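You operate a simulated robot arm through the tools that you are given. There is no shell and no other tool. Be economical: measure what you need, move in short steps, check, and stop when the job is done.

You are at the controls of a simulated robot arm. One attempt, no reset.

JOB
Set the bare carrier's backlash till the purple dial shows OK, then lock it.
Fine: dial on its post, push the rocking lever; Tight wants the purple lever at Out, Loose at In; rock again, press the purple catch, put the dial back; leave the brown lever and catch. Set down upright: purple dial.

It is judged by the outcome, as a careful person would: the job done as asked, and still so three seconds after it is handed in. It fails if anything else is knocked over, pushed out of place, dropped, spilled or broken.

ROBOT AND FRAMES
A 6-joint arm with a two-finger parallel gripper, fixed in place. Base frame: the origin is at the foot of the arm, x ahead of it, y to its left, z up; the work surface is at about z = 0.9. Lengths are in m, angles in rad, forces in N, time in s.
With the tool pointing down near the work surface it reaches from about 0.36 to 0.82 m from the base axis. Its first joint turns from -2.897 to 2.897 rad. Payload 3.91 kg.
Tool frame: the origin (TCP) lies between the finger pads and is the grasp point; the fingertips stand 0.03 m ahead of it; z points along the fingers, y is the line along which they close. Largest opening 0.11 m; finger width 0.02, thickness 0.01; the body of the gripper, 0.048 by 0.112 m, starts 0.055 m behind the TCP.
Orientation is that of the tool frame in the base frame, as a unit quaternion [w, x, y, z]. With the fingers straight down and closing along the base's y, the tool's x points along the base's -x, its y along +y and its z along -z.

CONTROLS
- The arm moves only by the tool play_rows. Its argument "increments" is a list of rows, each an object (a shift or turn left out is 0, a gripper value left out holds the last) with "slide": the shift along the base's x, y, z in mm, a list of three; "rotation": the turn, a rotation vector about the base's x, y, z in rad, a list of three; "fingers": the finger opening in mm, from 0 to 110. In form: [{"slide": [x, y, z], "rotation": [rx, ry, rz], "fingers": fingers}, ...]. A call has 1 to 20 rows; each row is the pose to reach, as a shift and turn from the pose commanded when the call began. Rows are played at 5 a second. More than 0.05 m and 0.15 rad between two rows, or a gripper value outside its range, and nothing of the call is played. Where a pose cannot be reached the arm comes as near as it can. A force on the tool above 40 N (or 10 N above the force at the start of the call, whichever is more), or a blocked arm, ends the call early, and 0.2 s more pass. Each finger travels about 0.045 m/s and halts on what it meets, pressing with about 43 N; the grip force reading is that of the motor and also rises with nothing between the fingers. The clock runs only during rows and for 0.2 s after the last one: add rows that repeat a pose to give the fingers time. The reply holds the time, the measured pose of the TCP, the force on the tool along the base axes, the opening and the grip force, in the units named above and with some noise, with the torque about the TCP (base axes, N m) and any sound that the robot's microphone picked up, and new pictures: "views" is both (left out), scene, wrist or none.
- Cameras (640 x 400 px; columns grow to the right, rows downward): "scene" is fixed at [0.0438, 0.4972, 1.5521]; the picture's right is [-0.18, -0.98, 0.00], its down [-0.76, 0.14, -0.63] and it looks along [0.62, -0.11, -0.77] (base axes); focal length 214 px, centre (320, 200). "wrist" rides on the gripper at [0.077, 0.007, -0.114] in the tool frame; the picture's right is [-0.09, 1.00, 0.00], its down [-0.80, -0.07, -0.59] and it looks along [-0.59, -0.05, 0.80] (tool axes); focal length 270 px, centre (320, 200). There is no depth. A picture from a camera that has moved, and an enlarged one, comes with that camera's place and axes in the base frame and with its lens. The place of the scene camera against the robot may be out by one fixed shift of up to 0.018 m in any direction.
- lift_body(by): slides the trunk up (or, below 0, down) by that many m; the arm rides with it, the base frame stays. It gives what a move gives, with no picture.
- inspect(camera, box): a new picture of the part [left, top, right, bottom] of that camera's present view, enlarged. No time passes.
- finish_job(): hands the job in; it is judged then, once.

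Go step by step. Nothing tells you positions but the pictures and the camera data: compare them with the known pose of the tool, close in by small moves and look again before you grip or let go. The budget is 120 turns and 200 pictures, counting those below and the enlarged ones. Unless the task says otherwise, let go and move clear before handing in, and close with one line.

The tools are called after "Emit:" as a command line: name --argument value ..., lists and objects as JSON in quotes. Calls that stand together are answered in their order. play_rows: Moves the arm, as the interface text tells. Its arguments: {"type":"object","properties":{"increments":{"type":"array","items":{"type":"object","properties":{"slide":{"type":"array","items":{"type":"number"}},"rotation":{"type":"array","items":{"type":"number"}},"fingers":{"type":"number"}}}},"views":{"type":"string","enum":["both","scene","wrist","none"]}},"required":["increments"]} The other tools are called the same way: lift_body (by) slides the trunk up or down; inspect (camera, box) takes an enlarged picture of a part of a camera's view; finish_job () hands the job in.

At the start:

```text
time: 0.0
ee_pos: [0.4567, 0.2567, 1.3321]
orientation: [-0.001, 0.0, 1.0, 0.0]
force: [-0.2, 0.2, -1.1]
wrist_torque: [-0.03, 0.02, 0.02]
gripper_width: 0.11
finger_force: 0.0
trunk travel left (down, up): [-0.575, 0.035]
```

scene: 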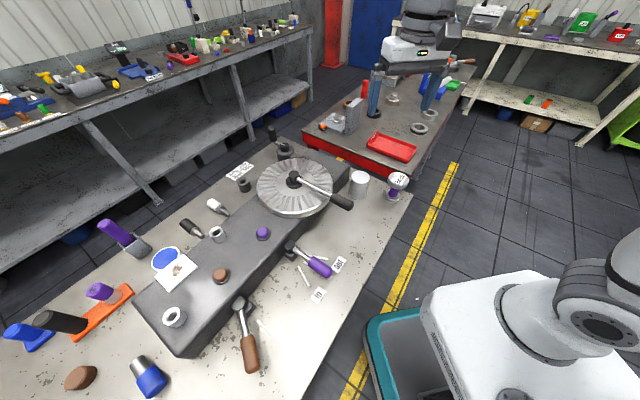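
wrist: 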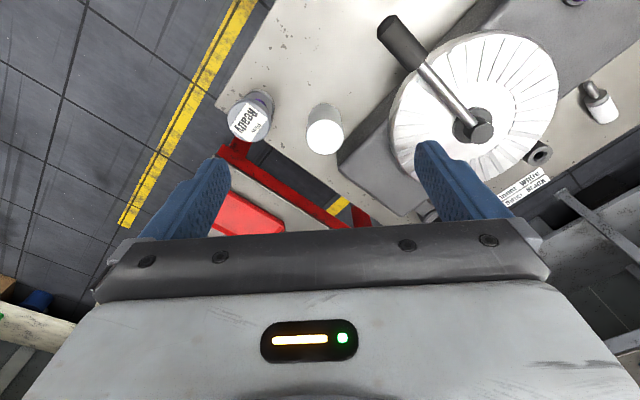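

I see a bench with a gear wheel, rocking lever, purple and brown levers, catches, dial ("Ready") and cards. I'll look closer before moving.

Emit:
inspect --camera "scene" --box '[220, 130, 420, 255]'

Emit:
inspect --camera "scene" --box '[200, 220, 360, 320]'

Emit:
inspect --camera "scene" --box '[0, 200, 260, 400]'

Emit:
inspect --camera "scene" --box '[340, 160, 420, 210]'

```text
3.20 times, centred on (320, 192) of scene
camera zoom: at [0.0438, 0.4972, 1.5521], right [-0.18, -0.98, 0.0], down [-0.76, 0.14, -0.63], along [0.62, -0.11, -0.77], focal length 686 px, centre (320, 224)
```

zoom: 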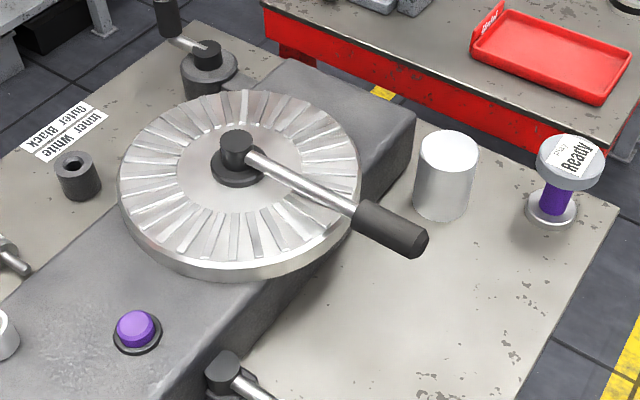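

```text
4.00 times, centred on (280, 270) of scene
camera zoom: at [0.0438, 0.4972, 1.5521], right [-0.18, -0.98, 0.0], down [-0.76, 0.14, -0.63], along [0.62, -0.11, -0.77], focal length 858 px, centre (480, -80)
```

zoom: 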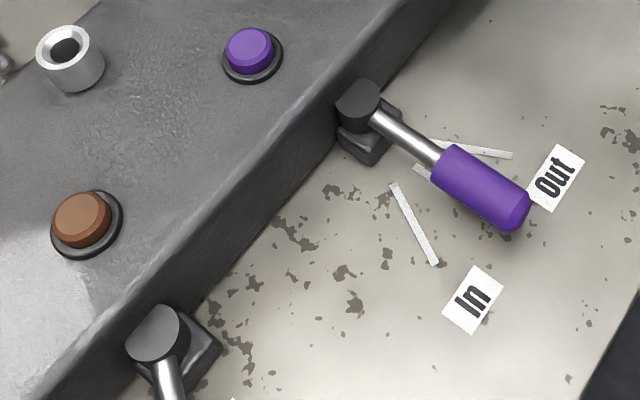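

```text
2.00 times, centred on (130, 300) of scene
camera zoom: at [0.0438, 0.4972, 1.5521], right [-0.18, -0.98, 0.0], down [-0.76, 0.14, -0.63], along [0.62, -0.11, -0.77], focal length 429 px, centre (700, 0)
```

zoom: 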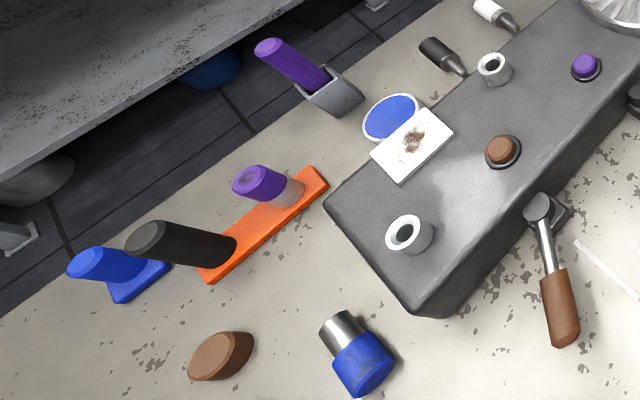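

```text
8.00 times, centred on (380, 185) of scene
camera zoom: at [0.0438, 0.4972, 1.5521], right [-0.18, -0.98, 0.0], down [-0.76, 0.14, -0.63], along [0.62, -0.11, -0.77], focal length 1716 px, centre (-160, 320)
```

zoom: 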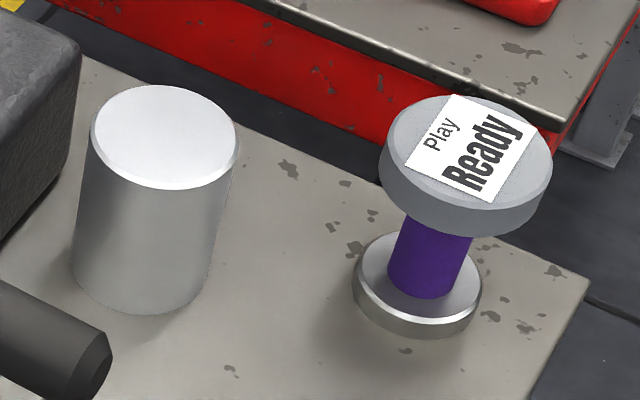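

Next I want to see the sockets, the lettered card, and the far crank more closely.

Emit:
inspect --camera "scene" --box '[170, 120, 310, 250]'

Emit:
inspect --camera "scene" --box '[255, 115, 335, 165]'

Emit:
inspect --camera "scene" --box '[140, 215, 240, 335]'

Emit:
inspect --camera "wrist" --box '[220, 0, 640, 230]'

```text
3.08 times, centred on (240, 185) of scene
camera zoom: at [0.0438, 0.4972, 1.5521], right [-0.18, -0.98, 0.0], down [-0.76, 0.14, -0.63], along [0.62, -0.11, -0.77], focal length 660 px, centre (566, 246)
```

zoom: 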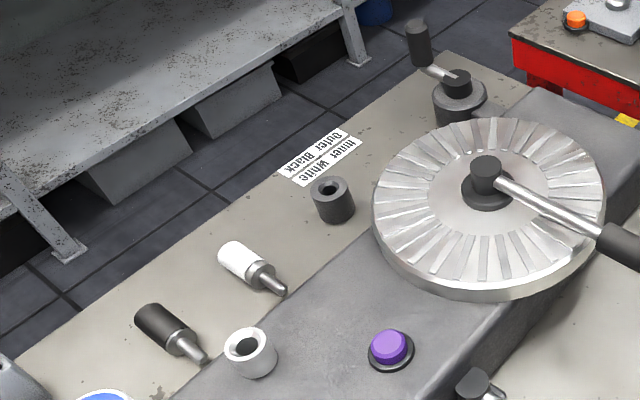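

```text
8.00 times, centred on (295, 140) of scene
camera zoom: at [0.0438, 0.4972, 1.5521], right [-0.18, -0.98, 0.0], down [-0.76, 0.14, -0.63], along [0.62, -0.11, -0.77], focal length 1716 px, centre (520, 680)
```

zoom: 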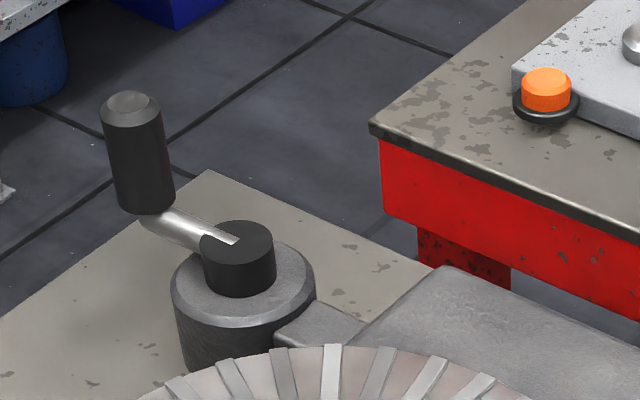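

```text
3.33 times, centred on (190, 275) of scene
camera zoom: at [0.0438, 0.4972, 1.5521], right [-0.18, -0.98, 0.0], down [-0.76, 0.14, -0.63], along [0.62, -0.11, -0.77], focal length 715 px, centre (753, -50)
```

zoom: 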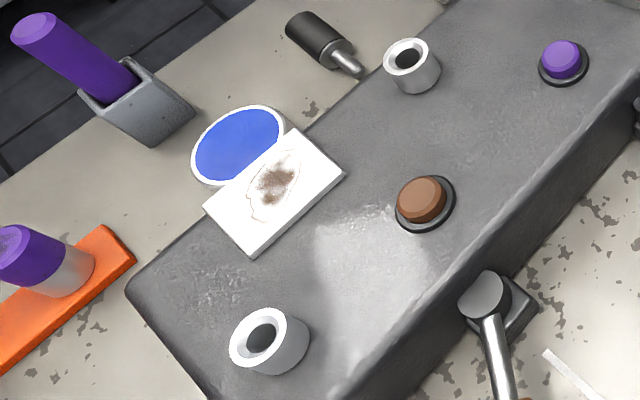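

```text
1.52 times, centred on (430, 115) of wrist
camera zoom: at [0.381, 0.2633, 1.4468], right [0.09, 1.0, 0.0], down [0.8, -0.07, 0.59], along [0.59, -0.05, -0.8], focal length 412 px, centre (152, 330)
```

zoom: 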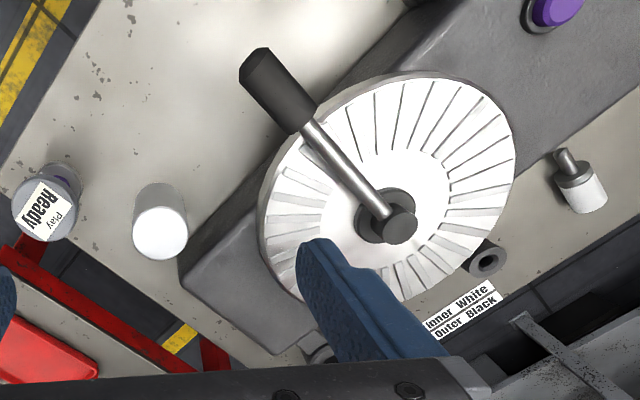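

The purple dial reads "Ready" and stands at about (0.53, 0.13). The steel post is at about (0.576, 0.256). I move above the dial to measure it with the wrist camera.

Emit:
play_rows --increments '[{"slide": [20, -30, -30]}, {"slide": [40, -60, -60]}, {"slide": [60, -90, -90]}, {"slide": [74, -123, -130]}, {"slide": [74, -123, -160]}, {"slide": [74, -123, -160]}]'

```text
refused: row 4 steps farther than a row can; nothing moved
```

Emit:
play_rows --increments '[{"slide": [15, -25, -30]}, {"slide": [30, -50, -60]}, {"slide": [45, -75, -90]}, {"slide": [60, -100, -120]}, {"slide": [74, -123, -150]}, {"slide": [74, -123, -160]}, {"slide": [74, -123, -160]}]'

```text
time: 1.6
ee_pos: [0.5299, 0.1348, 1.1701]
orientation: [0.0, 0.0, 1.0, 0.0]
force: [-1.2, -1.2, 0.4]
wrist_torque: [-0.02, 0.01, 0.04]
gripper_width: 0.1101
finger_force: 0.1
trunk travel left (down, up): [-0.575, 0.035]
camera wrist: at [0.4541, 0.1416, 1.2846], right [0.09, 1.0, 0.0], down [0.8, -0.07, 0.59], along [0.59, -0.05, -0.8], focal length 270 px, centre (320, 200)
```

scene: 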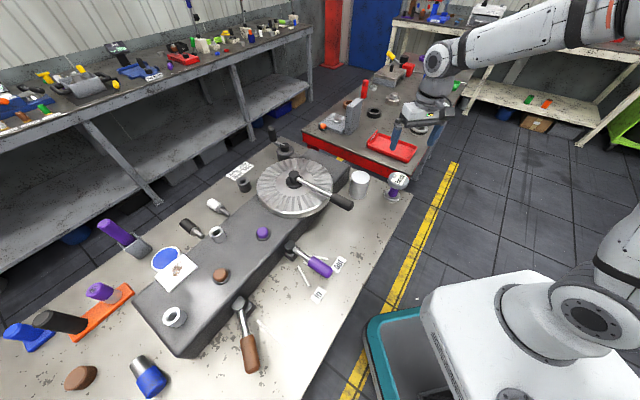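
wrist: 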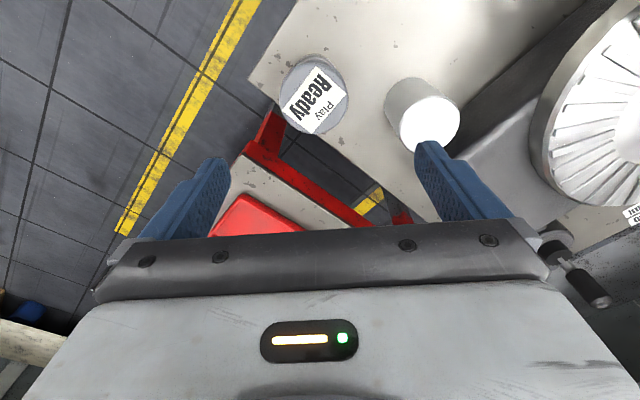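

Emit:
inspect --camera "wrist" --box '[240, 40, 500, 200]'

Emit:
inspect --camera "scene" --box '[340, 160, 420, 210]'

```text
2.46 times, centred on (370, 120) of wrist
camera zoom: at [0.4541, 0.1416, 1.2846], right [0.09, 1.0, 0.0], down [0.8, -0.07, 0.59], along [0.59, -0.05, -0.8], focal length 665 px, centre (197, 397)
```

zoom: 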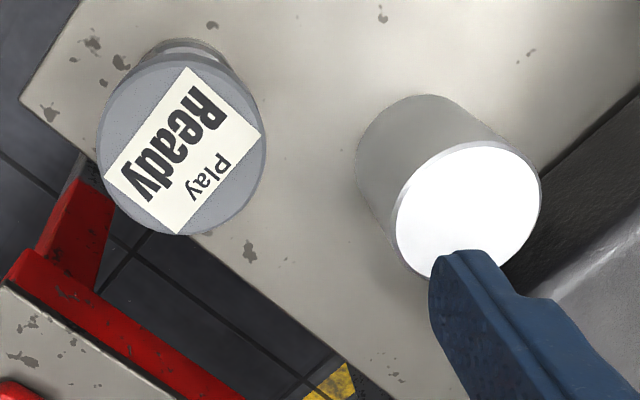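

```text
8.00 times, centred on (380, 185) of scene
camera zoom: at [0.0438, 0.4972, 1.5521], right [-0.18, -0.98, 0.0], down [-0.76, 0.14, -0.63], along [0.62, -0.11, -0.77], focal length 1716 px, centre (-160, 320)
```

zoom: 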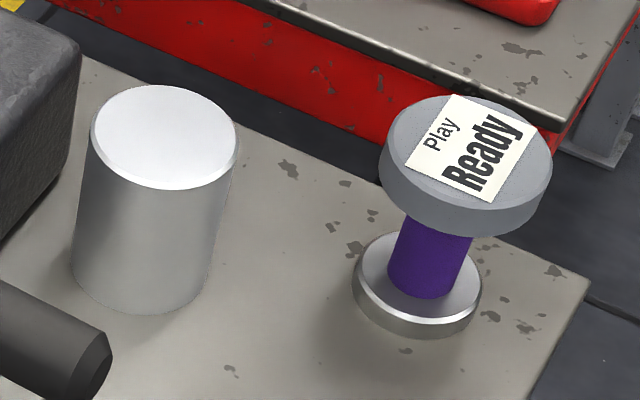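

The dial head centre comes out at (0.532, 0.129), with its top at about z = 1.0. I descend to just above it and check.

Emit:
play_rows --increments '[{"slide": [2, -5, -40]}, {"slide": [2, -5, -80]}, {"slide": [2, -5, -120]}, {"slide": [2, -5, -125]}]'

Emit:
inspect --camera "scene" --box '[340, 130, 440, 210]'

```text
time: 2.6
ee_pos: [0.5323, 0.1297, 1.0464]
orientation: [0.0, 0.0, 1.0, 0.0]
force: [0.2, -0.2, 0.7]
wrist_torque: [-0.04, -0.01, 0.02]
gripper_width: 0.1101
finger_force: 0.1
trunk travel left (down, up): [-0.575, 0.035]
camera wrist: at [0.4553, 0.1368, 1.1609], right [0.09, 1.0, 0.0], down [0.8, -0.07, 0.59], along [0.59, -0.05, -0.8], focal length 270 px, centre (320, 200)
```

scene: 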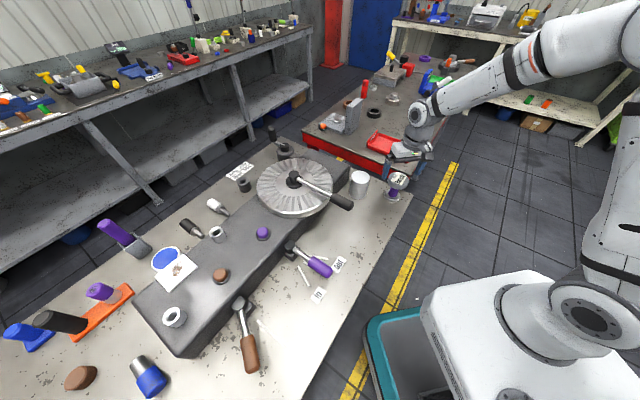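
wrist: 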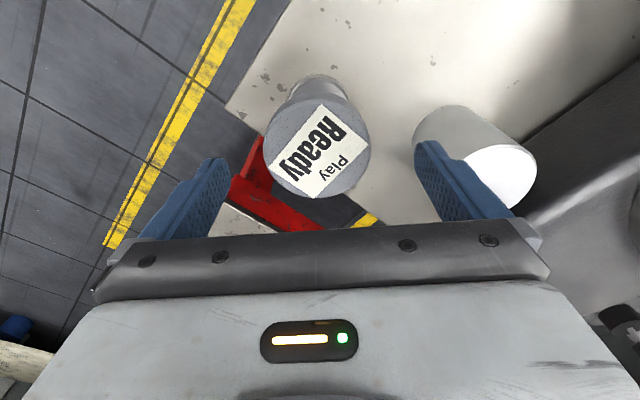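

```text
5.00 times, centred on (390, 170) of scene
camera zoom: at [0.0438, 0.4972, 1.5521], right [-0.18, -0.98, 0.0], down [-0.76, 0.14, -0.63], along [0.62, -0.11, -0.77], focal length 1072 px, centre (-30, 350)
```

zoom: 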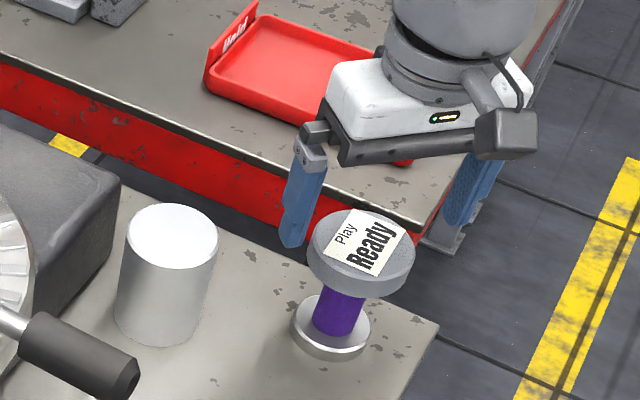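

Emit:
inspect --camera "wrist" --box '[240, 60, 400, 210]'

```text
2.67 times, centred on (320, 135) of wrist
camera zoom: at [0.4553, 0.1368, 1.1609], right [0.09, 1.0, 0.0], down [0.8, -0.07, 0.59], along [0.59, -0.05, -0.8], focal length 721 px, centre (320, 373)
```

zoom: 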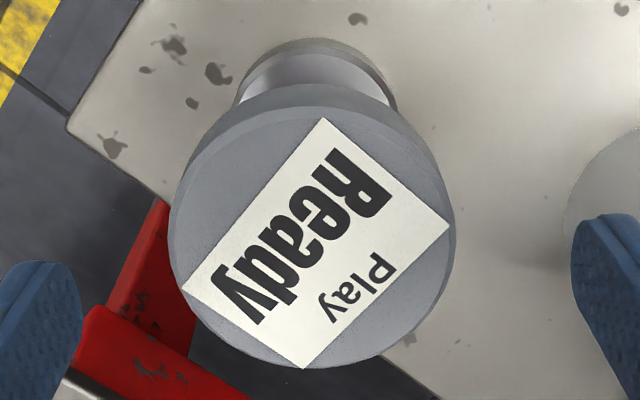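

Emit:
play_rows --increments '[{"slide": [4, -2, -30]}, {"slide": [4, -2, -54]}, {"slide": [4, -2, -54]}, {"slide": [4, -2, -54], "fingers": 86}, {"slide": [4, -2, -54], "fingers": 86}]'

Emit:
inspect --camera "scene" --box '[340, 130, 440, 210]'

```text
time: 3.8
ee_pos: [0.538, 0.1253, 0.9927]
orientation: [0.0, 0.001, 1.0, 0.0]
force: [-0.5, 0.5, 0.1]
wrist_torque: [0.0, 0.03, 0.01]
gripper_width: 0.0861
finger_force: 0.1
trunk travel left (down, up): [-0.575, 0.035]
camera wrist: at [0.4611, 0.1321, 1.1076], right [0.09, 1.0, 0.0], down [0.8, -0.07, 0.59], along [0.59, -0.05, -0.8], focal length 270 px, centre (320, 200)
```

scene: 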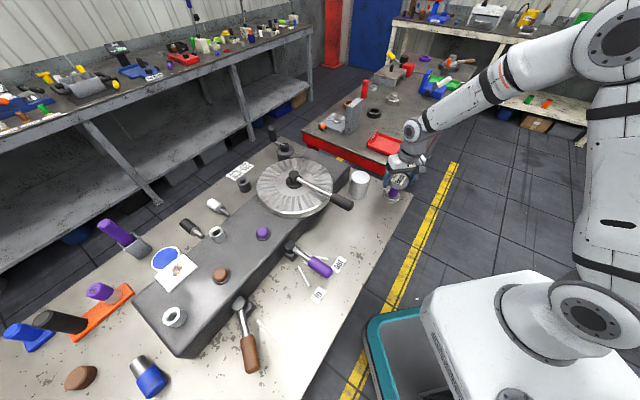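
wrist: 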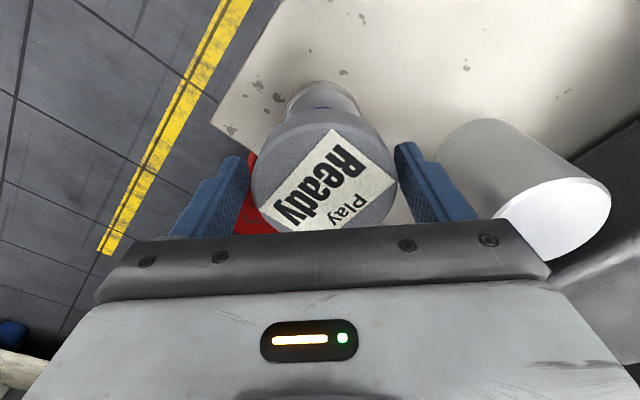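

```text
5.00 times, centred on (390, 170) of scene
camera zoom: at [0.0438, 0.4972, 1.5521], right [-0.18, -0.98, 0.0], down [-0.76, 0.14, -0.63], along [0.62, -0.11, -0.77], focal length 1072 px, centre (-30, 350)
```

zoom: 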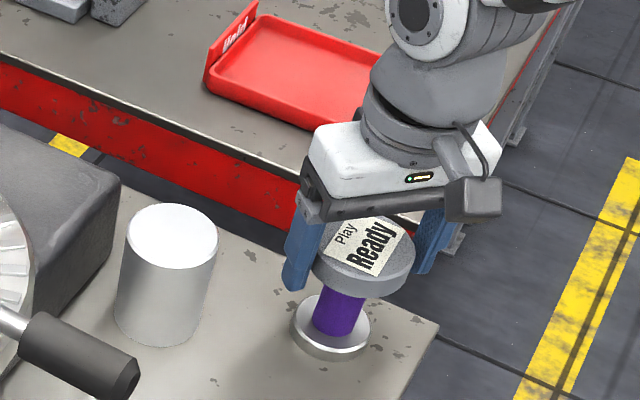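

The head is between the fingers and centred, so I close on it.

Emit:
play_rows --increments '[{"fingers": 60}, {"fingers": 60}, {"fingers": 60}, {"fingers": 60}]' --views "none"

Emit:
play_rows --increments '[{"slide": [0, 0, 10]}, {"slide": [0, 0, 30]}, {"slide": [0, 0, 30]}]'

Emit:
inspect --camera "scene" --box '[340, 130, 440, 210]'

```text
time: 4.8
ee_pos: [0.5384, 0.1247, 0.9937]
orientation: [0.001, 0.0, 1.0, 0.001]
force: [1.2, 6.0, 6.2]
wrist_torque: [0.24, -0.11, 0.02]
gripper_width: 0.0713
finger_force: 42.4
trunk travel left (down, up): [-0.575, 0.035]
```

```text
time: 5.6
ee_pos: [0.5378, 0.1267, 1.0247]
orientation: [-0.001, 0.0, 1.0, 0.0]
force: [0.2, 0.2, -3.0]
wrist_torque: [0.0, -0.01, -0.01]
gripper_width: 0.0711
finger_force: 43.1
trunk travel left (down, up): [-0.575, 0.035]
camera wrist: at [0.4616, 0.1338, 1.1377], right [0.09, 1.0, 0.0], down [0.8, -0.07, 0.59], along [0.59, -0.05, -0.8], focal length 270 px, centre (320, 200)
```

scene: 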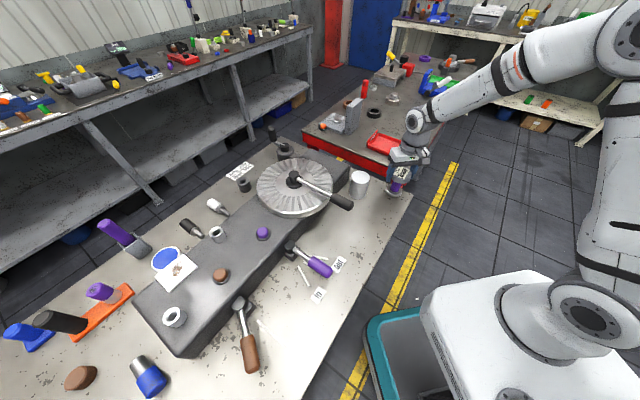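
wrist: 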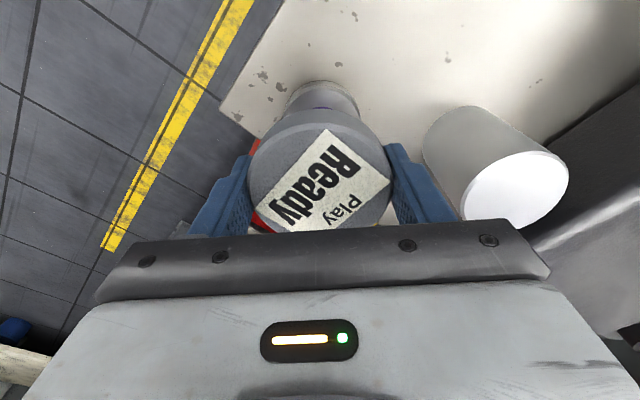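

```text
5.00 times, centred on (390, 170) of scene
camera zoom: at [0.0438, 0.4972, 1.5521], right [-0.18, -0.98, 0.0], down [-0.76, 0.14, -0.63], along [0.62, -0.11, -0.77], focal length 1072 px, centre (-30, 350)
```

zoom: 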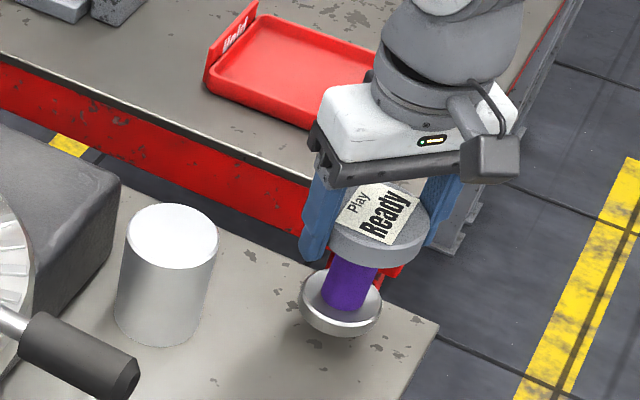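

The dial is lifted cleanly. I carry it above the post with clearance and look.

Emit:
play_rows --increments '[{"slide": [0, 0, 45]}, {"slide": [0, 0, 90]}, {"slide": [10, 35, 105]}, {"slide": [20, 70, 105]}, {"slide": [30, 105, 105]}, {"slide": [40, 132, 105]}, {"slide": [40, 132, 105]}]'

Emit:
inspect --camera "scene" --box '[310, 110, 430, 210]'

Emit:
inspect --camera "wrist" --box '[220, 0, 440, 220]'

```text
time: 7.2
ee_pos: [0.578, 0.258, 1.1285]
orientation: [0.0, -0.001, 1.0, 0.0]
force: [-0.3, -0.7, -2.0]
wrist_torque: [-0.02, -0.02, 0.0]
gripper_width: 0.0712
finger_force: 43.0
trunk travel left (down, up): [-0.575, 0.035]
camera wrist: at [0.5013, 0.2654, 1.2434], right [0.09, 1.0, 0.0], down [0.8, -0.07, 0.59], along [0.59, -0.05, -0.8], focal length 270 px, centre (320, 200)
```

scene: 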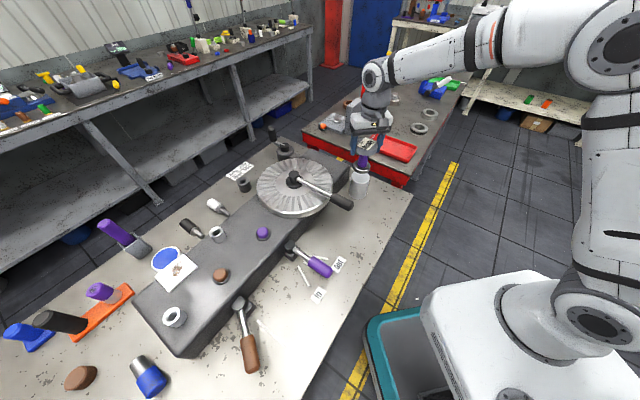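
wrist: 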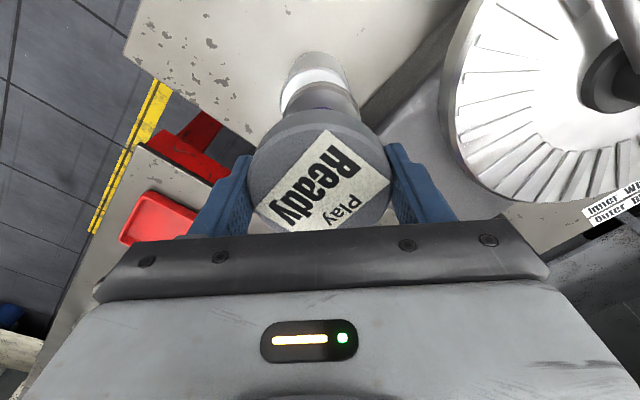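

```text
4.00 times, centred on (370, 160) of scene
camera zoom: at [0.0438, 0.4972, 1.5521], right [-0.18, -0.98, 0.0], down [-0.76, 0.14, -0.63], along [0.62, -0.11, -0.77], focal length 858 px, centre (120, 360)
```

zoom: 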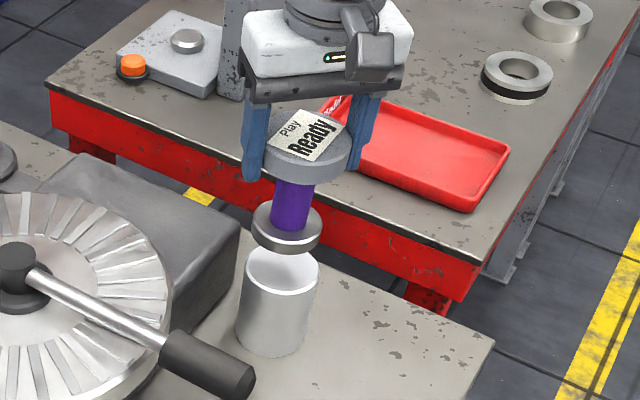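

```text
1.82 times, centred on (330, 110) of wrist
camera zoom: at [0.5013, 0.2654, 1.2434], right [0.09, 1.0, 0.0], down [0.8, -0.07, 0.59], along [0.59, -0.05, -0.8], focal length 491 px, centre (302, 364)
```

zoom: 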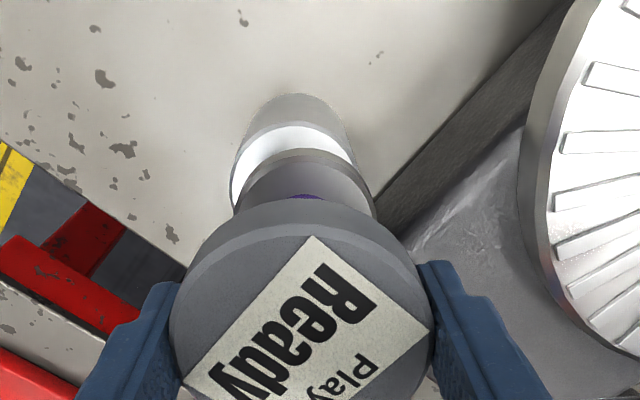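

In x the base lines up with the post, but the post sits about 4 mm toward −y. I correct that and lower gently.

Emit:
play_rows --increments '[{"slide": [0, -4, -15]}, {"slide": [0, -4, -30]}, {"slide": [0, -4, -35]}]'

Emit:
inspect --camera "scene" --box '[330, 140, 400, 200]'

Emit:
inspect --camera "wrist" --box '[240, 0, 400, 150]'

```text
time: 8.0
ee_pos: [0.578, 0.253, 1.0938]
orientation: [0.001, 0.0, 1.0, 0.0]
force: [-0.5, -0.3, -2.7]
wrist_torque: [0.01, 0.01, 0.01]
gripper_width: 0.0709
finger_force: 43.4
trunk travel left (down, up): [-0.575, 0.035]
camera wrist: at [0.5011, 0.2598, 1.2077], right [0.09, 1.0, 0.0], down [0.8, -0.07, 0.59], along [0.59, -0.05, -0.8], focal length 270 px, centre (320, 200)
```

scene: 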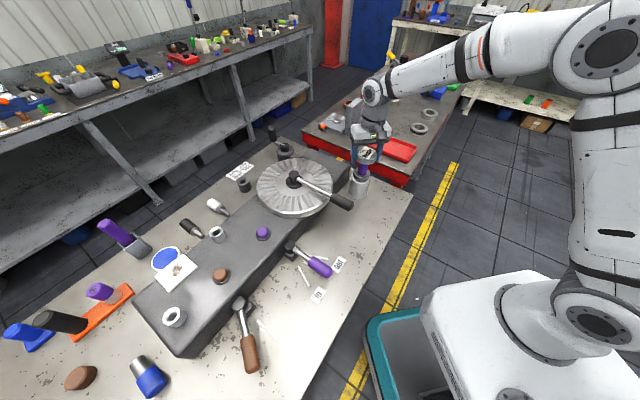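
wrist: 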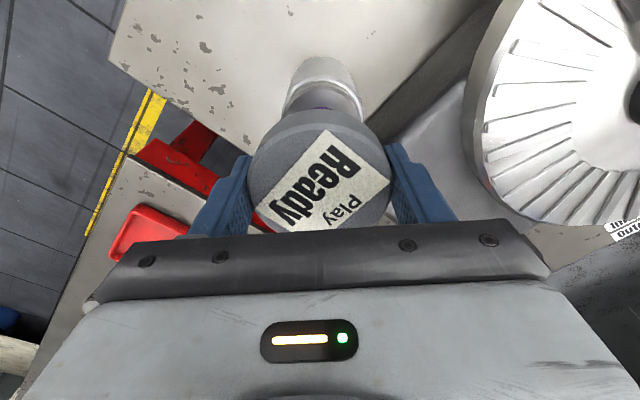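

```text
6.67 times, centred on (365, 170) of scene
camera zoom: at [0.0438, 0.4972, 1.5521], right [-0.18, -0.98, 0.0], down [-0.76, 0.14, -0.63], along [0.62, -0.11, -0.77], focal length 1430 px, centre (20, 400)
```

zoom: 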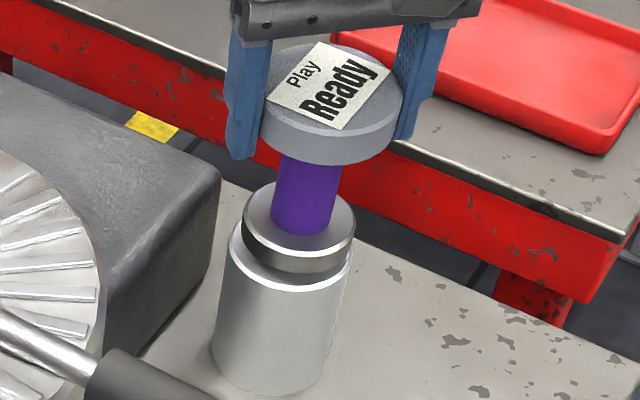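

```text
2.67 times, centred on (320, 75) of wrist
camera zoom: at [0.5011, 0.2598, 1.2077], right [0.09, 1.0, 0.0], down [0.8, -0.07, 0.59], along [0.59, -0.05, -0.8], focal length 721 px, centre (320, 533)
```

zoom: 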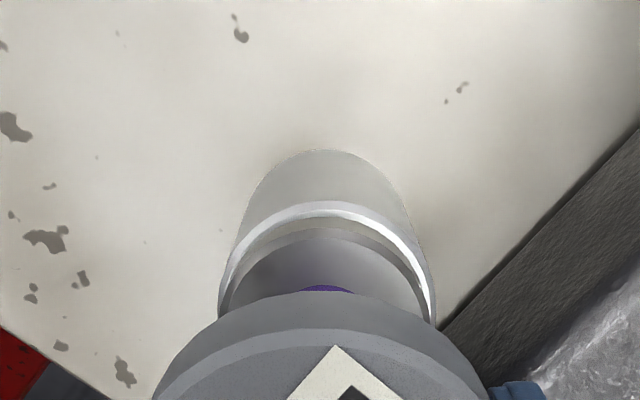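

Emit:
play_rows --increments '[{"slide": [0, 2, -4]}, {"slide": [0, 2, -7]}, {"slide": [0, 2, -9]}]' --views "none"

Emit:
inspect --camera "scene" --box '[330, 140, 400, 200]'

```text
time: 8.8
ee_pos: [0.5765, 0.2549, 1.0829]
orientation: [0.0, -0.001, 1.0, 0.0]
force: [1.1, -0.6, -3.1]
wrist_torque: [0.0, -0.01, -0.01]
gripper_width: 0.071
finger_force: 42.4
trunk travel left (down, up): [-0.575, 0.035]
```

```text
6.67 times, centred on (365, 170) of scene
camera zoom: at [0.0438, 0.4972, 1.5521], right [-0.18, -0.98, 0.0], down [-0.76, 0.14, -0.63], along [0.62, -0.11, -0.77], focal length 1430 px, centre (20, 400)
```

zoom: 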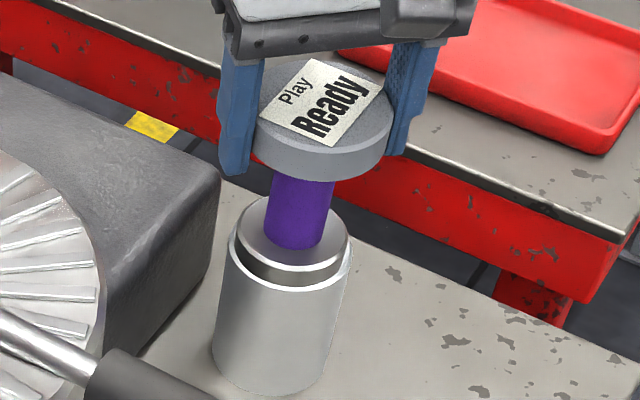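

Emit:
play_rows --increments '[{"slide": [0, 0, -1.5]}, {"slide": [0, 0, -3]}, {"slide": [0, 0, -4.5]}]' --views "none"

Emit:
inspect --camera "scene" --box '[330, 140, 400, 200]'

```text
time: 9.6
ee_pos: [0.5759, 0.2548, 1.0831]
orientation: [0.003, 0.0, 1.0, 0.002]
force: [-0.8, -0.6, 26.9]
wrist_torque: [-0.93, 0.27, -0.06]
gripper_width: 0.0709
finger_force: 42.5
trunk travel left (down, up): [-0.575, 0.035]
```

```text
6.67 times, centred on (365, 170) of scene
camera zoom: at [0.0438, 0.4972, 1.5521], right [-0.18, -0.98, 0.0], down [-0.76, 0.14, -0.63], along [0.62, -0.11, -0.77], focal length 1430 px, centre (20, 400)
```

zoom: 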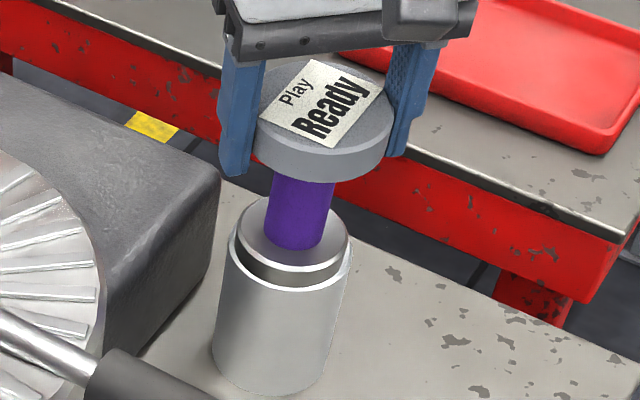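

The base has touched the post at a TCP height of 1.083. I take off the load and open.

Emit:
play_rows --increments '[{"slide": [0, 0, 3.5]}, {"slide": [0, 0, 3.8]}, {"slide": [0, 0, 3.8], "fingers": 80}, {"slide": [0, 0, 3.8], "fingers": 95}, {"slide": [0, 0, 3.8], "fingers": 95}]' --views "none"

Emit:
play_rows --increments '[{"slide": [0, 0, 30]}, {"slide": [0, 0, 70]}, {"slide": [0, 0, 80]}]'

Emit:
inspect --camera "scene" --box '[330, 140, 400, 200]'

```text
time: 10.8
ee_pos: [0.5768, 0.2574, 1.0832]
orientation: [0.001, 0.0, 1.0, 0.0]
force: [0.6, 0.0, 0.5]
wrist_torque: [0.01, 0.01, 0.02]
gripper_width: 0.0951
finger_force: 0.0
trunk travel left (down, up): [-0.575, 0.035]
```

```text
time: 11.6
ee_pos: [0.5766, 0.2562, 1.1645]
orientation: [-0.001, 0.0, 1.0, -0.001]
force: [-1.3, -0.6, 0.1]
wrist_torque: [-0.01, 0.05, 0.0]
gripper_width: 0.095
finger_force: 0.0
trunk travel left (down, up): [-0.575, 0.035]
camera wrist: at [0.5006, 0.2647, 1.2784], right [0.09, 1.0, 0.0], down [0.8, -0.07, 0.59], along [0.59, -0.05, -0.8], focal length 270 px, centre (320, 200)
```

scene: 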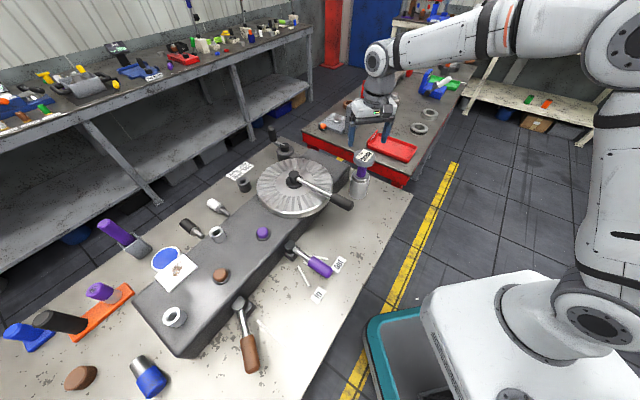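
wrist: 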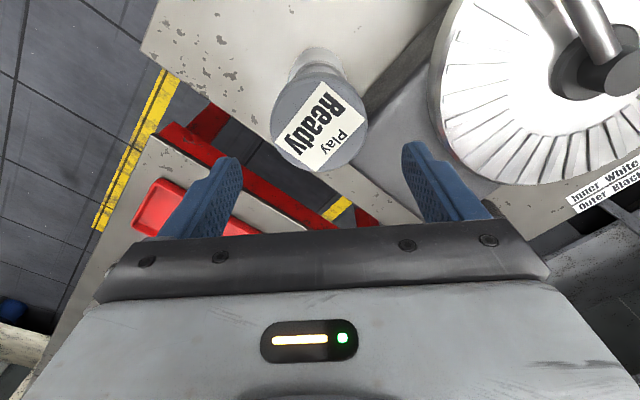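

```text
6.67 times, centred on (365, 170) of scene
camera zoom: at [0.0438, 0.4972, 1.5521], right [-0.18, -0.98, 0.0], down [-0.76, 0.14, -0.63], along [0.62, -0.11, -0.77], focal length 1430 px, centre (20, 400)
```

zoom: 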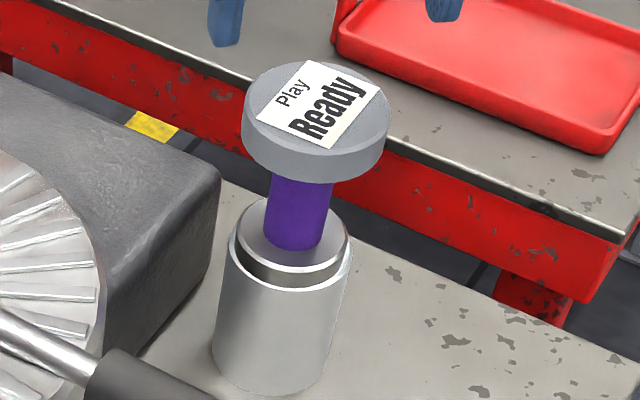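

The dial stands on the post and still reads Ready. The rocking lever's pivot is at about (0.555, 0.49) and its handle end at about (0.416, 0.345). I move beside the handle with closed fingers, staying high.

Emit:
play_rows --increments '[{"slide": [-25, 18, 0], "fingers": 0}, {"slide": [-50, 36, 0]}, {"slide": [-75, 55, 0]}, {"slide": [-98, 74, 0]}, {"slide": [-98, 74, -30]}, {"slide": [-98, 74, -30]}]'

Emit:
inspect --camera "scene" --box '[270, 130, 400, 230]'

```text
time: 13.0
ee_pos: [0.4788, 0.3292, 1.1316]
orientation: [0.0, -0.001, 1.0, 0.0]
force: [-0.1, 0.3, -0.7]
wrist_torque: [0.01, -0.01, -0.02]
gripper_width: 0.0
finger_force: 28.4
trunk travel left (down, up): [-0.575, 0.035]
camera wrist: at [0.4024, 0.3364, 1.2456], right [0.09, 1.0, 0.0], down [0.8, -0.07, 0.59], along [0.59, -0.05, -0.8], focal length 270 px, centre (320, 200)
```

scene: 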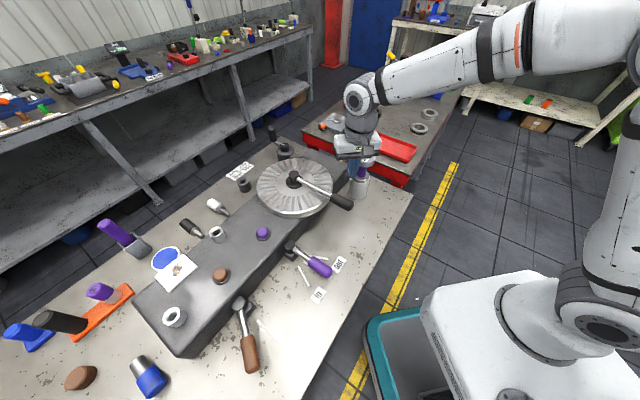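
wrist: 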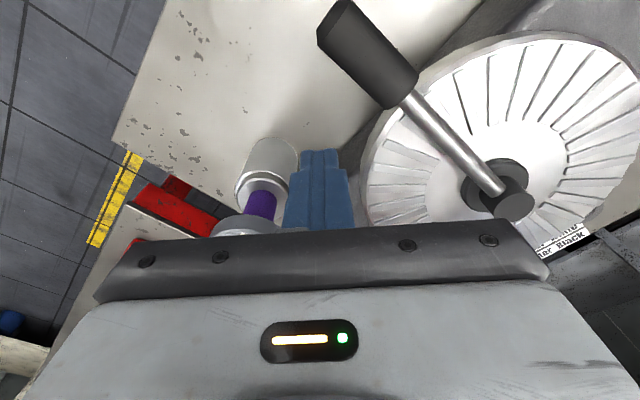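

```text
4.00 times, centred on (335, 180) of scene
camera zoom: at [0.0438, 0.4972, 1.5521], right [-0.18, -0.98, 0.0], down [-0.76, 0.14, -0.63], along [0.62, -0.11, -0.77], focal length 858 px, centre (260, 280)
```

zoom: 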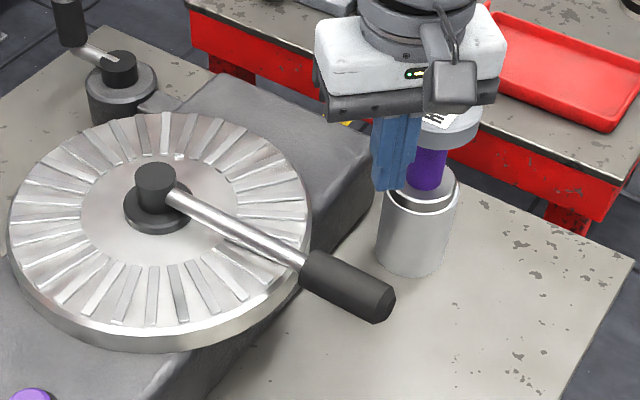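

Emit:
play_rows --increments '[{"slide": [0, 0, -40]}, {"slide": [0, 0, -84]}, {"slide": [0, 0, -84]}]' --views "wrist"

Emit:
inspect --camera "scene" --box '[290, 140, 400, 230]'

```text
time: 13.8
ee_pos: [0.4799, 0.3263, 1.0471]
orientation: [0.001, 0.0, 1.0, 0.0]
force: [0.4, -0.8, -0.7]
wrist_torque: [-0.05, -0.03, 0.01]
gripper_width: 0.0
finger_force: 37.5
trunk travel left (down, up): [-0.575, 0.035]
camera wrist: at [0.4031, 0.3338, 1.1613], right [0.09, 1.0, 0.0], down [0.8, -0.07, 0.59], along [0.59, -0.05, -0.8], focal length 270 px, centre (320, 200)
```

wrist: 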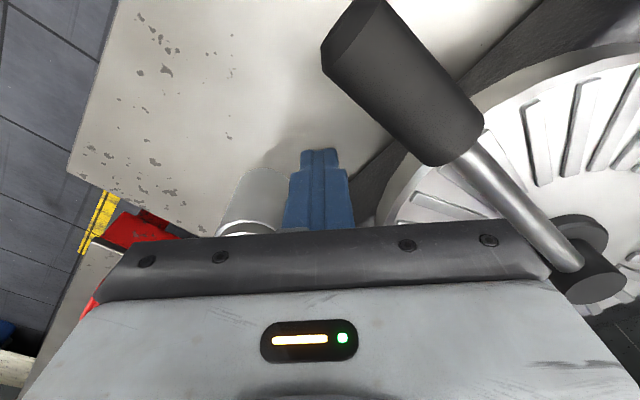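

```text
4.44 times, centred on (345, 185) of scene
camera zoom: at [0.0438, 0.4972, 1.5521], right [-0.18, -0.98, 0.0], down [-0.76, 0.14, -0.63], along [0.62, -0.11, -0.77], focal length 953 px, centre (209, 267)
```

zoom: 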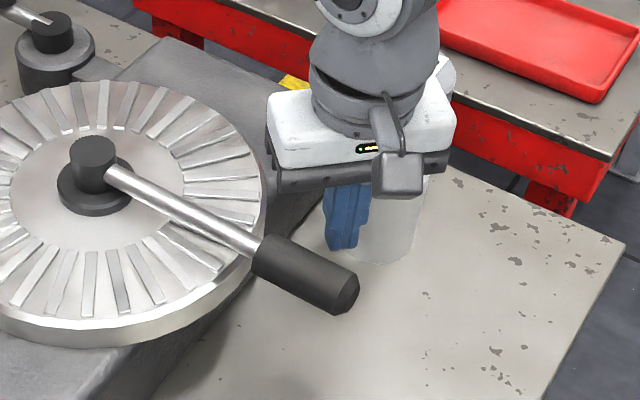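

Emit:
play_rows --increments '[{"slide": [-7, 7, 0]}, {"slide": [-14, 14, 0]}, {"slide": [-20, 19, 0]}, {"slide": [-24, 23, 0]}, {"slide": [-28, 27, 0]}, {"slide": [-32, 31, 0]}, {"slide": [-36, 35, 0]}]' --views "wrist"

Emit:
inspect --camera "scene" --box '[290, 140, 400, 230]'

```text
time: 14.9
ee_pos: [0.4617, 0.3476, 1.0491]
orientation: [0.002, 0.003, 1.0, -0.002]
force: [20.5, -18.4, -0.1]
wrist_torque: [-0.02, -0.04, -0.05]
gripper_width: 0.0
finger_force: 37.3
trunk travel left (down, up): [-0.575, 0.035]
stopped in row 5: the force on the tool passed its limit at 44 N (the readings are from after the stop); the commanded pose is now the measured one
camera wrist: at [0.3841, 0.3556, 1.1635], right [0.09, 1.0, 0.0], down [0.8, -0.07, 0.6], along [0.59, -0.06, -0.8], focal length 270 px, centre (320, 200)
```

wrist: 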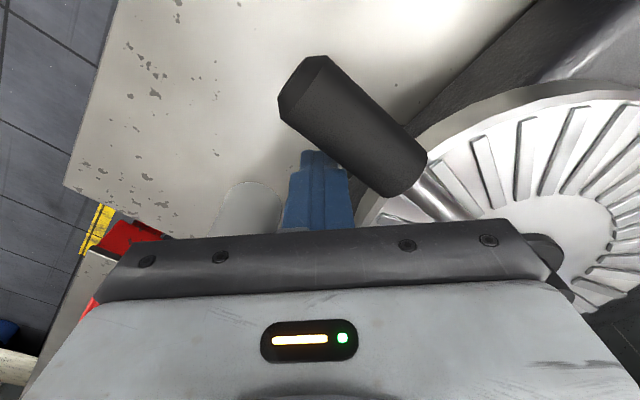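

```text
4.44 times, centred on (345, 185) of scene
camera zoom: at [0.0438, 0.4972, 1.5521], right [-0.18, -0.98, 0.0], down [-0.76, 0.14, -0.63], along [0.62, -0.11, -0.77], focal length 953 px, centre (209, 267)
```

zoom: 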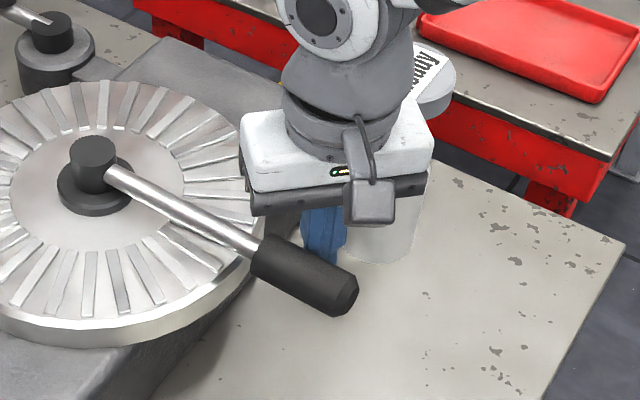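

The handle resists in that direction, so it is likely at its stop. I back off, hop over it, and try pushing from the other side with short steps.

Emit:
play_rows --increments '[{"slide": [8, -8, 0]}, {"slide": [8, -8, 45]}, {"slide": [0, 0, 75]}, {"slide": [-20, 20, 75]}, {"slide": [-45, 42, 75]}, {"slide": [-62, 59, 75]}, {"slide": [-62, 59, 75]}]' --views "wrist"

Emit:
inspect --camera "scene" --box '[270, 130, 400, 230]'

```text
time: 16.5
ee_pos: [0.3942, 0.4098, 1.1243]
orientation: [0.002, 0.002, 1.0, -0.001]
force: [-0.7, 0.2, -0.5]
wrist_torque: [0.0, 0.0, -0.02]
gripper_width: 0.0
finger_force: 37.9
trunk travel left (down, up): [-0.575, 0.035]
camera wrist: at [0.3178, 0.4177, 1.2389], right [0.09, 1.0, 0.0], down [0.8, -0.07, 0.6], along [0.59, -0.06, -0.8], focal length 270 px, centre (320, 200)
```

wrist: 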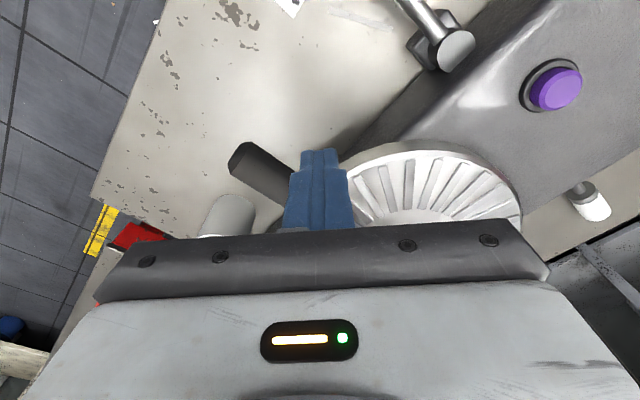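

```text
4.00 times, centred on (335, 180) of scene
camera zoom: at [0.0438, 0.4972, 1.5521], right [-0.18, -0.98, 0.0], down [-0.76, 0.14, -0.63], along [0.62, -0.11, -0.77], focal length 858 px, centre (260, 280)
```

zoom: 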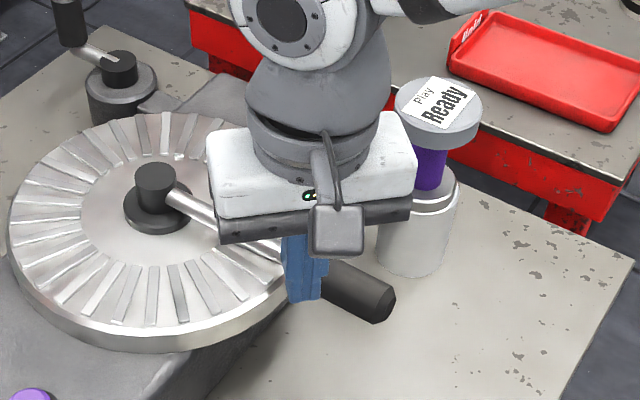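

Emit:
play_rows --increments '[{"slide": [0, 0, -40]}, {"slide": [0, 0, -76]}, {"slide": [0, 0, -76]}, {"slide": [6, -6, -76]}, {"slide": [11, -11, -76]}, {"slide": [15, -15, -76]}, {"slide": [19, -19, -76]}, {"slide": [22, -22, -76]}]' --views "wrist"

Emit:
inspect --camera "scene" --box '[270, 130, 400, 230]'

```text
time: 18.3
ee_pos: [0.4177, 0.3881, 1.0497]
orientation: [0.002, 0.0, 1.0, -0.001]
force: [-0.5, 0.1, -0.1]
wrist_torque: [-0.03, 0.01, -0.02]
gripper_width: 0.0
finger_force: 37.9
trunk travel left (down, up): [-0.575, 0.035]
camera wrist: at [0.3403, 0.396, 1.1629], right [0.09, 1.0, 0.0], down [0.8, -0.07, 0.6], along [0.59, -0.06, -0.8], focal length 270 px, centre (320, 200)
```

wrist: 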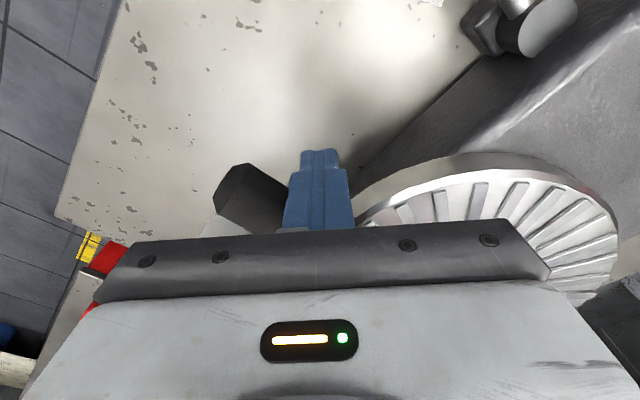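

```text
4.00 times, centred on (335, 180) of scene
camera zoom: at [0.0438, 0.4972, 1.5521], right [-0.18, -0.98, 0.0], down [-0.76, 0.14, -0.63], along [0.62, -0.11, -0.77], focal length 858 px, centre (260, 280)
```

zoom: 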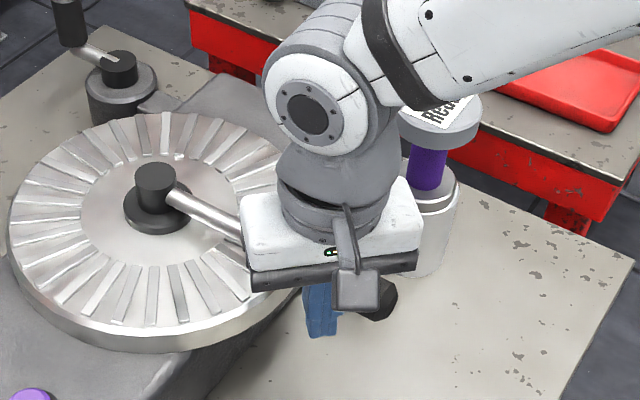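

Emit:
play_rows --increments '[{"slide": [3, -3, 0]}, {"slide": [6, -6, 0]}, {"slide": [9, -9, 0]}, {"slide": [12, -12, 0]}, {"slide": [15, -15, 0]}, {"slide": [18, -18, 0]}]' --views "wrist"

Emit:
inspect --camera "scene" --box '[270, 130, 400, 230]'

```text
time: 19.7
ee_pos: [0.4353, 0.3703, 1.0464]
orientation: [0.001, 0.001, 1.0, -0.002]
force: [-0.5, 0.6, 1.3]
wrist_torque: [0.0, 0.0, -0.02]
gripper_width: 0.0002
finger_force: 37.9
trunk travel left (down, up): [-0.575, 0.035]
camera wrist: at [0.359, 0.3773, 1.1622], right [0.09, 1.0, 0.0], down [0.8, -0.07, 0.6], along [0.59, -0.06, -0.8], focal length 270 px, centre (320, 200)
```

wrist: 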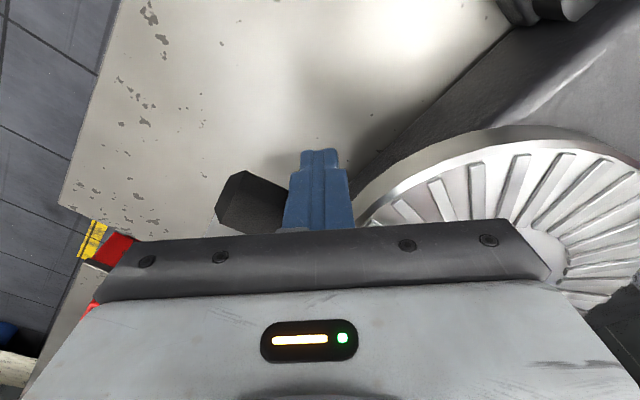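

```text
4.00 times, centred on (335, 180) of scene
camera zoom: at [0.0438, 0.4972, 1.5521], right [-0.18, -0.98, 0.0], down [-0.76, 0.14, -0.63], along [0.62, -0.11, -0.77], focal length 858 px, centre (260, 280)
```

zoom: 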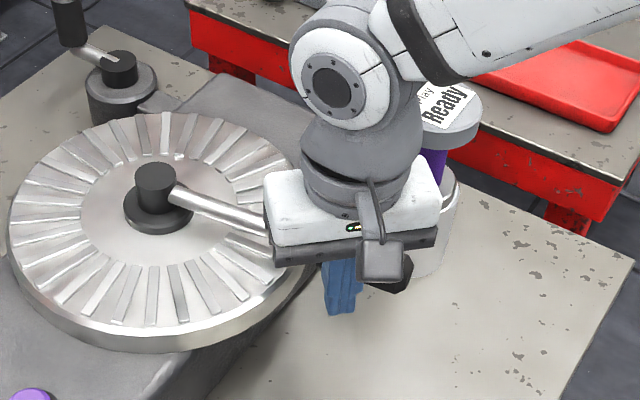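

The lever now swings freely this way. The dial still reads Ready, so I continue in small steps toward its stop.

Emit:
play_rows --increments '[{"slide": [3, -3, 0]}, {"slide": [6, -5, 0]}, {"slide": [9, -8, 0]}, {"slide": [12, -10, 0]}, {"slide": [15, -13, 0]}, {"slide": [18, -15, 0]}]' --views "wrist"

Emit:
inspect --camera "scene" --box '[270, 130, 400, 230]'

```text
time: 21.1
ee_pos: [0.4525, 0.3552, 1.0492]
orientation: [0.002, 0.001, 1.0, -0.002]
force: [-0.1, 0.2, -0.3]
wrist_torque: [-0.01, -0.01, -0.06]
gripper_width: 0.0002
finger_force: 37.1
trunk travel left (down, up): [-0.575, 0.035]
camera wrist: at [0.3765, 0.3637, 1.1633], right [0.09, 1.0, 0.0], down [0.8, -0.07, 0.6], along [0.59, -0.06, -0.8], focal length 270 px, centre (320, 200)
```

wrist: 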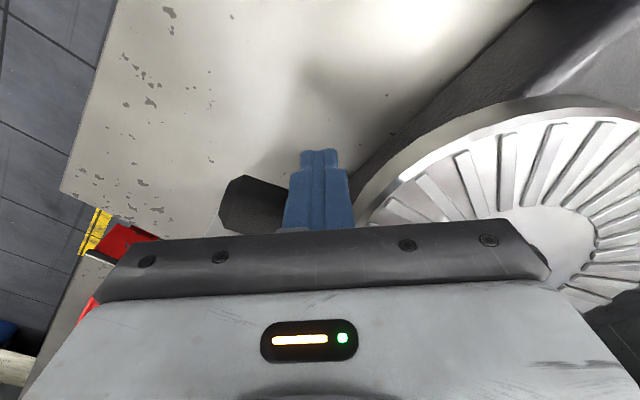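

```text
4.00 times, centred on (335, 180) of scene
camera zoom: at [0.0438, 0.4972, 1.5521], right [-0.18, -0.98, 0.0], down [-0.76, 0.14, -0.63], along [0.62, -0.11, -0.77], focal length 858 px, centre (260, 280)
```

zoom: 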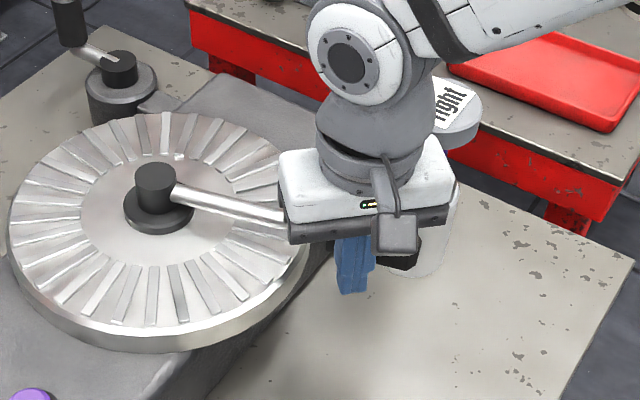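

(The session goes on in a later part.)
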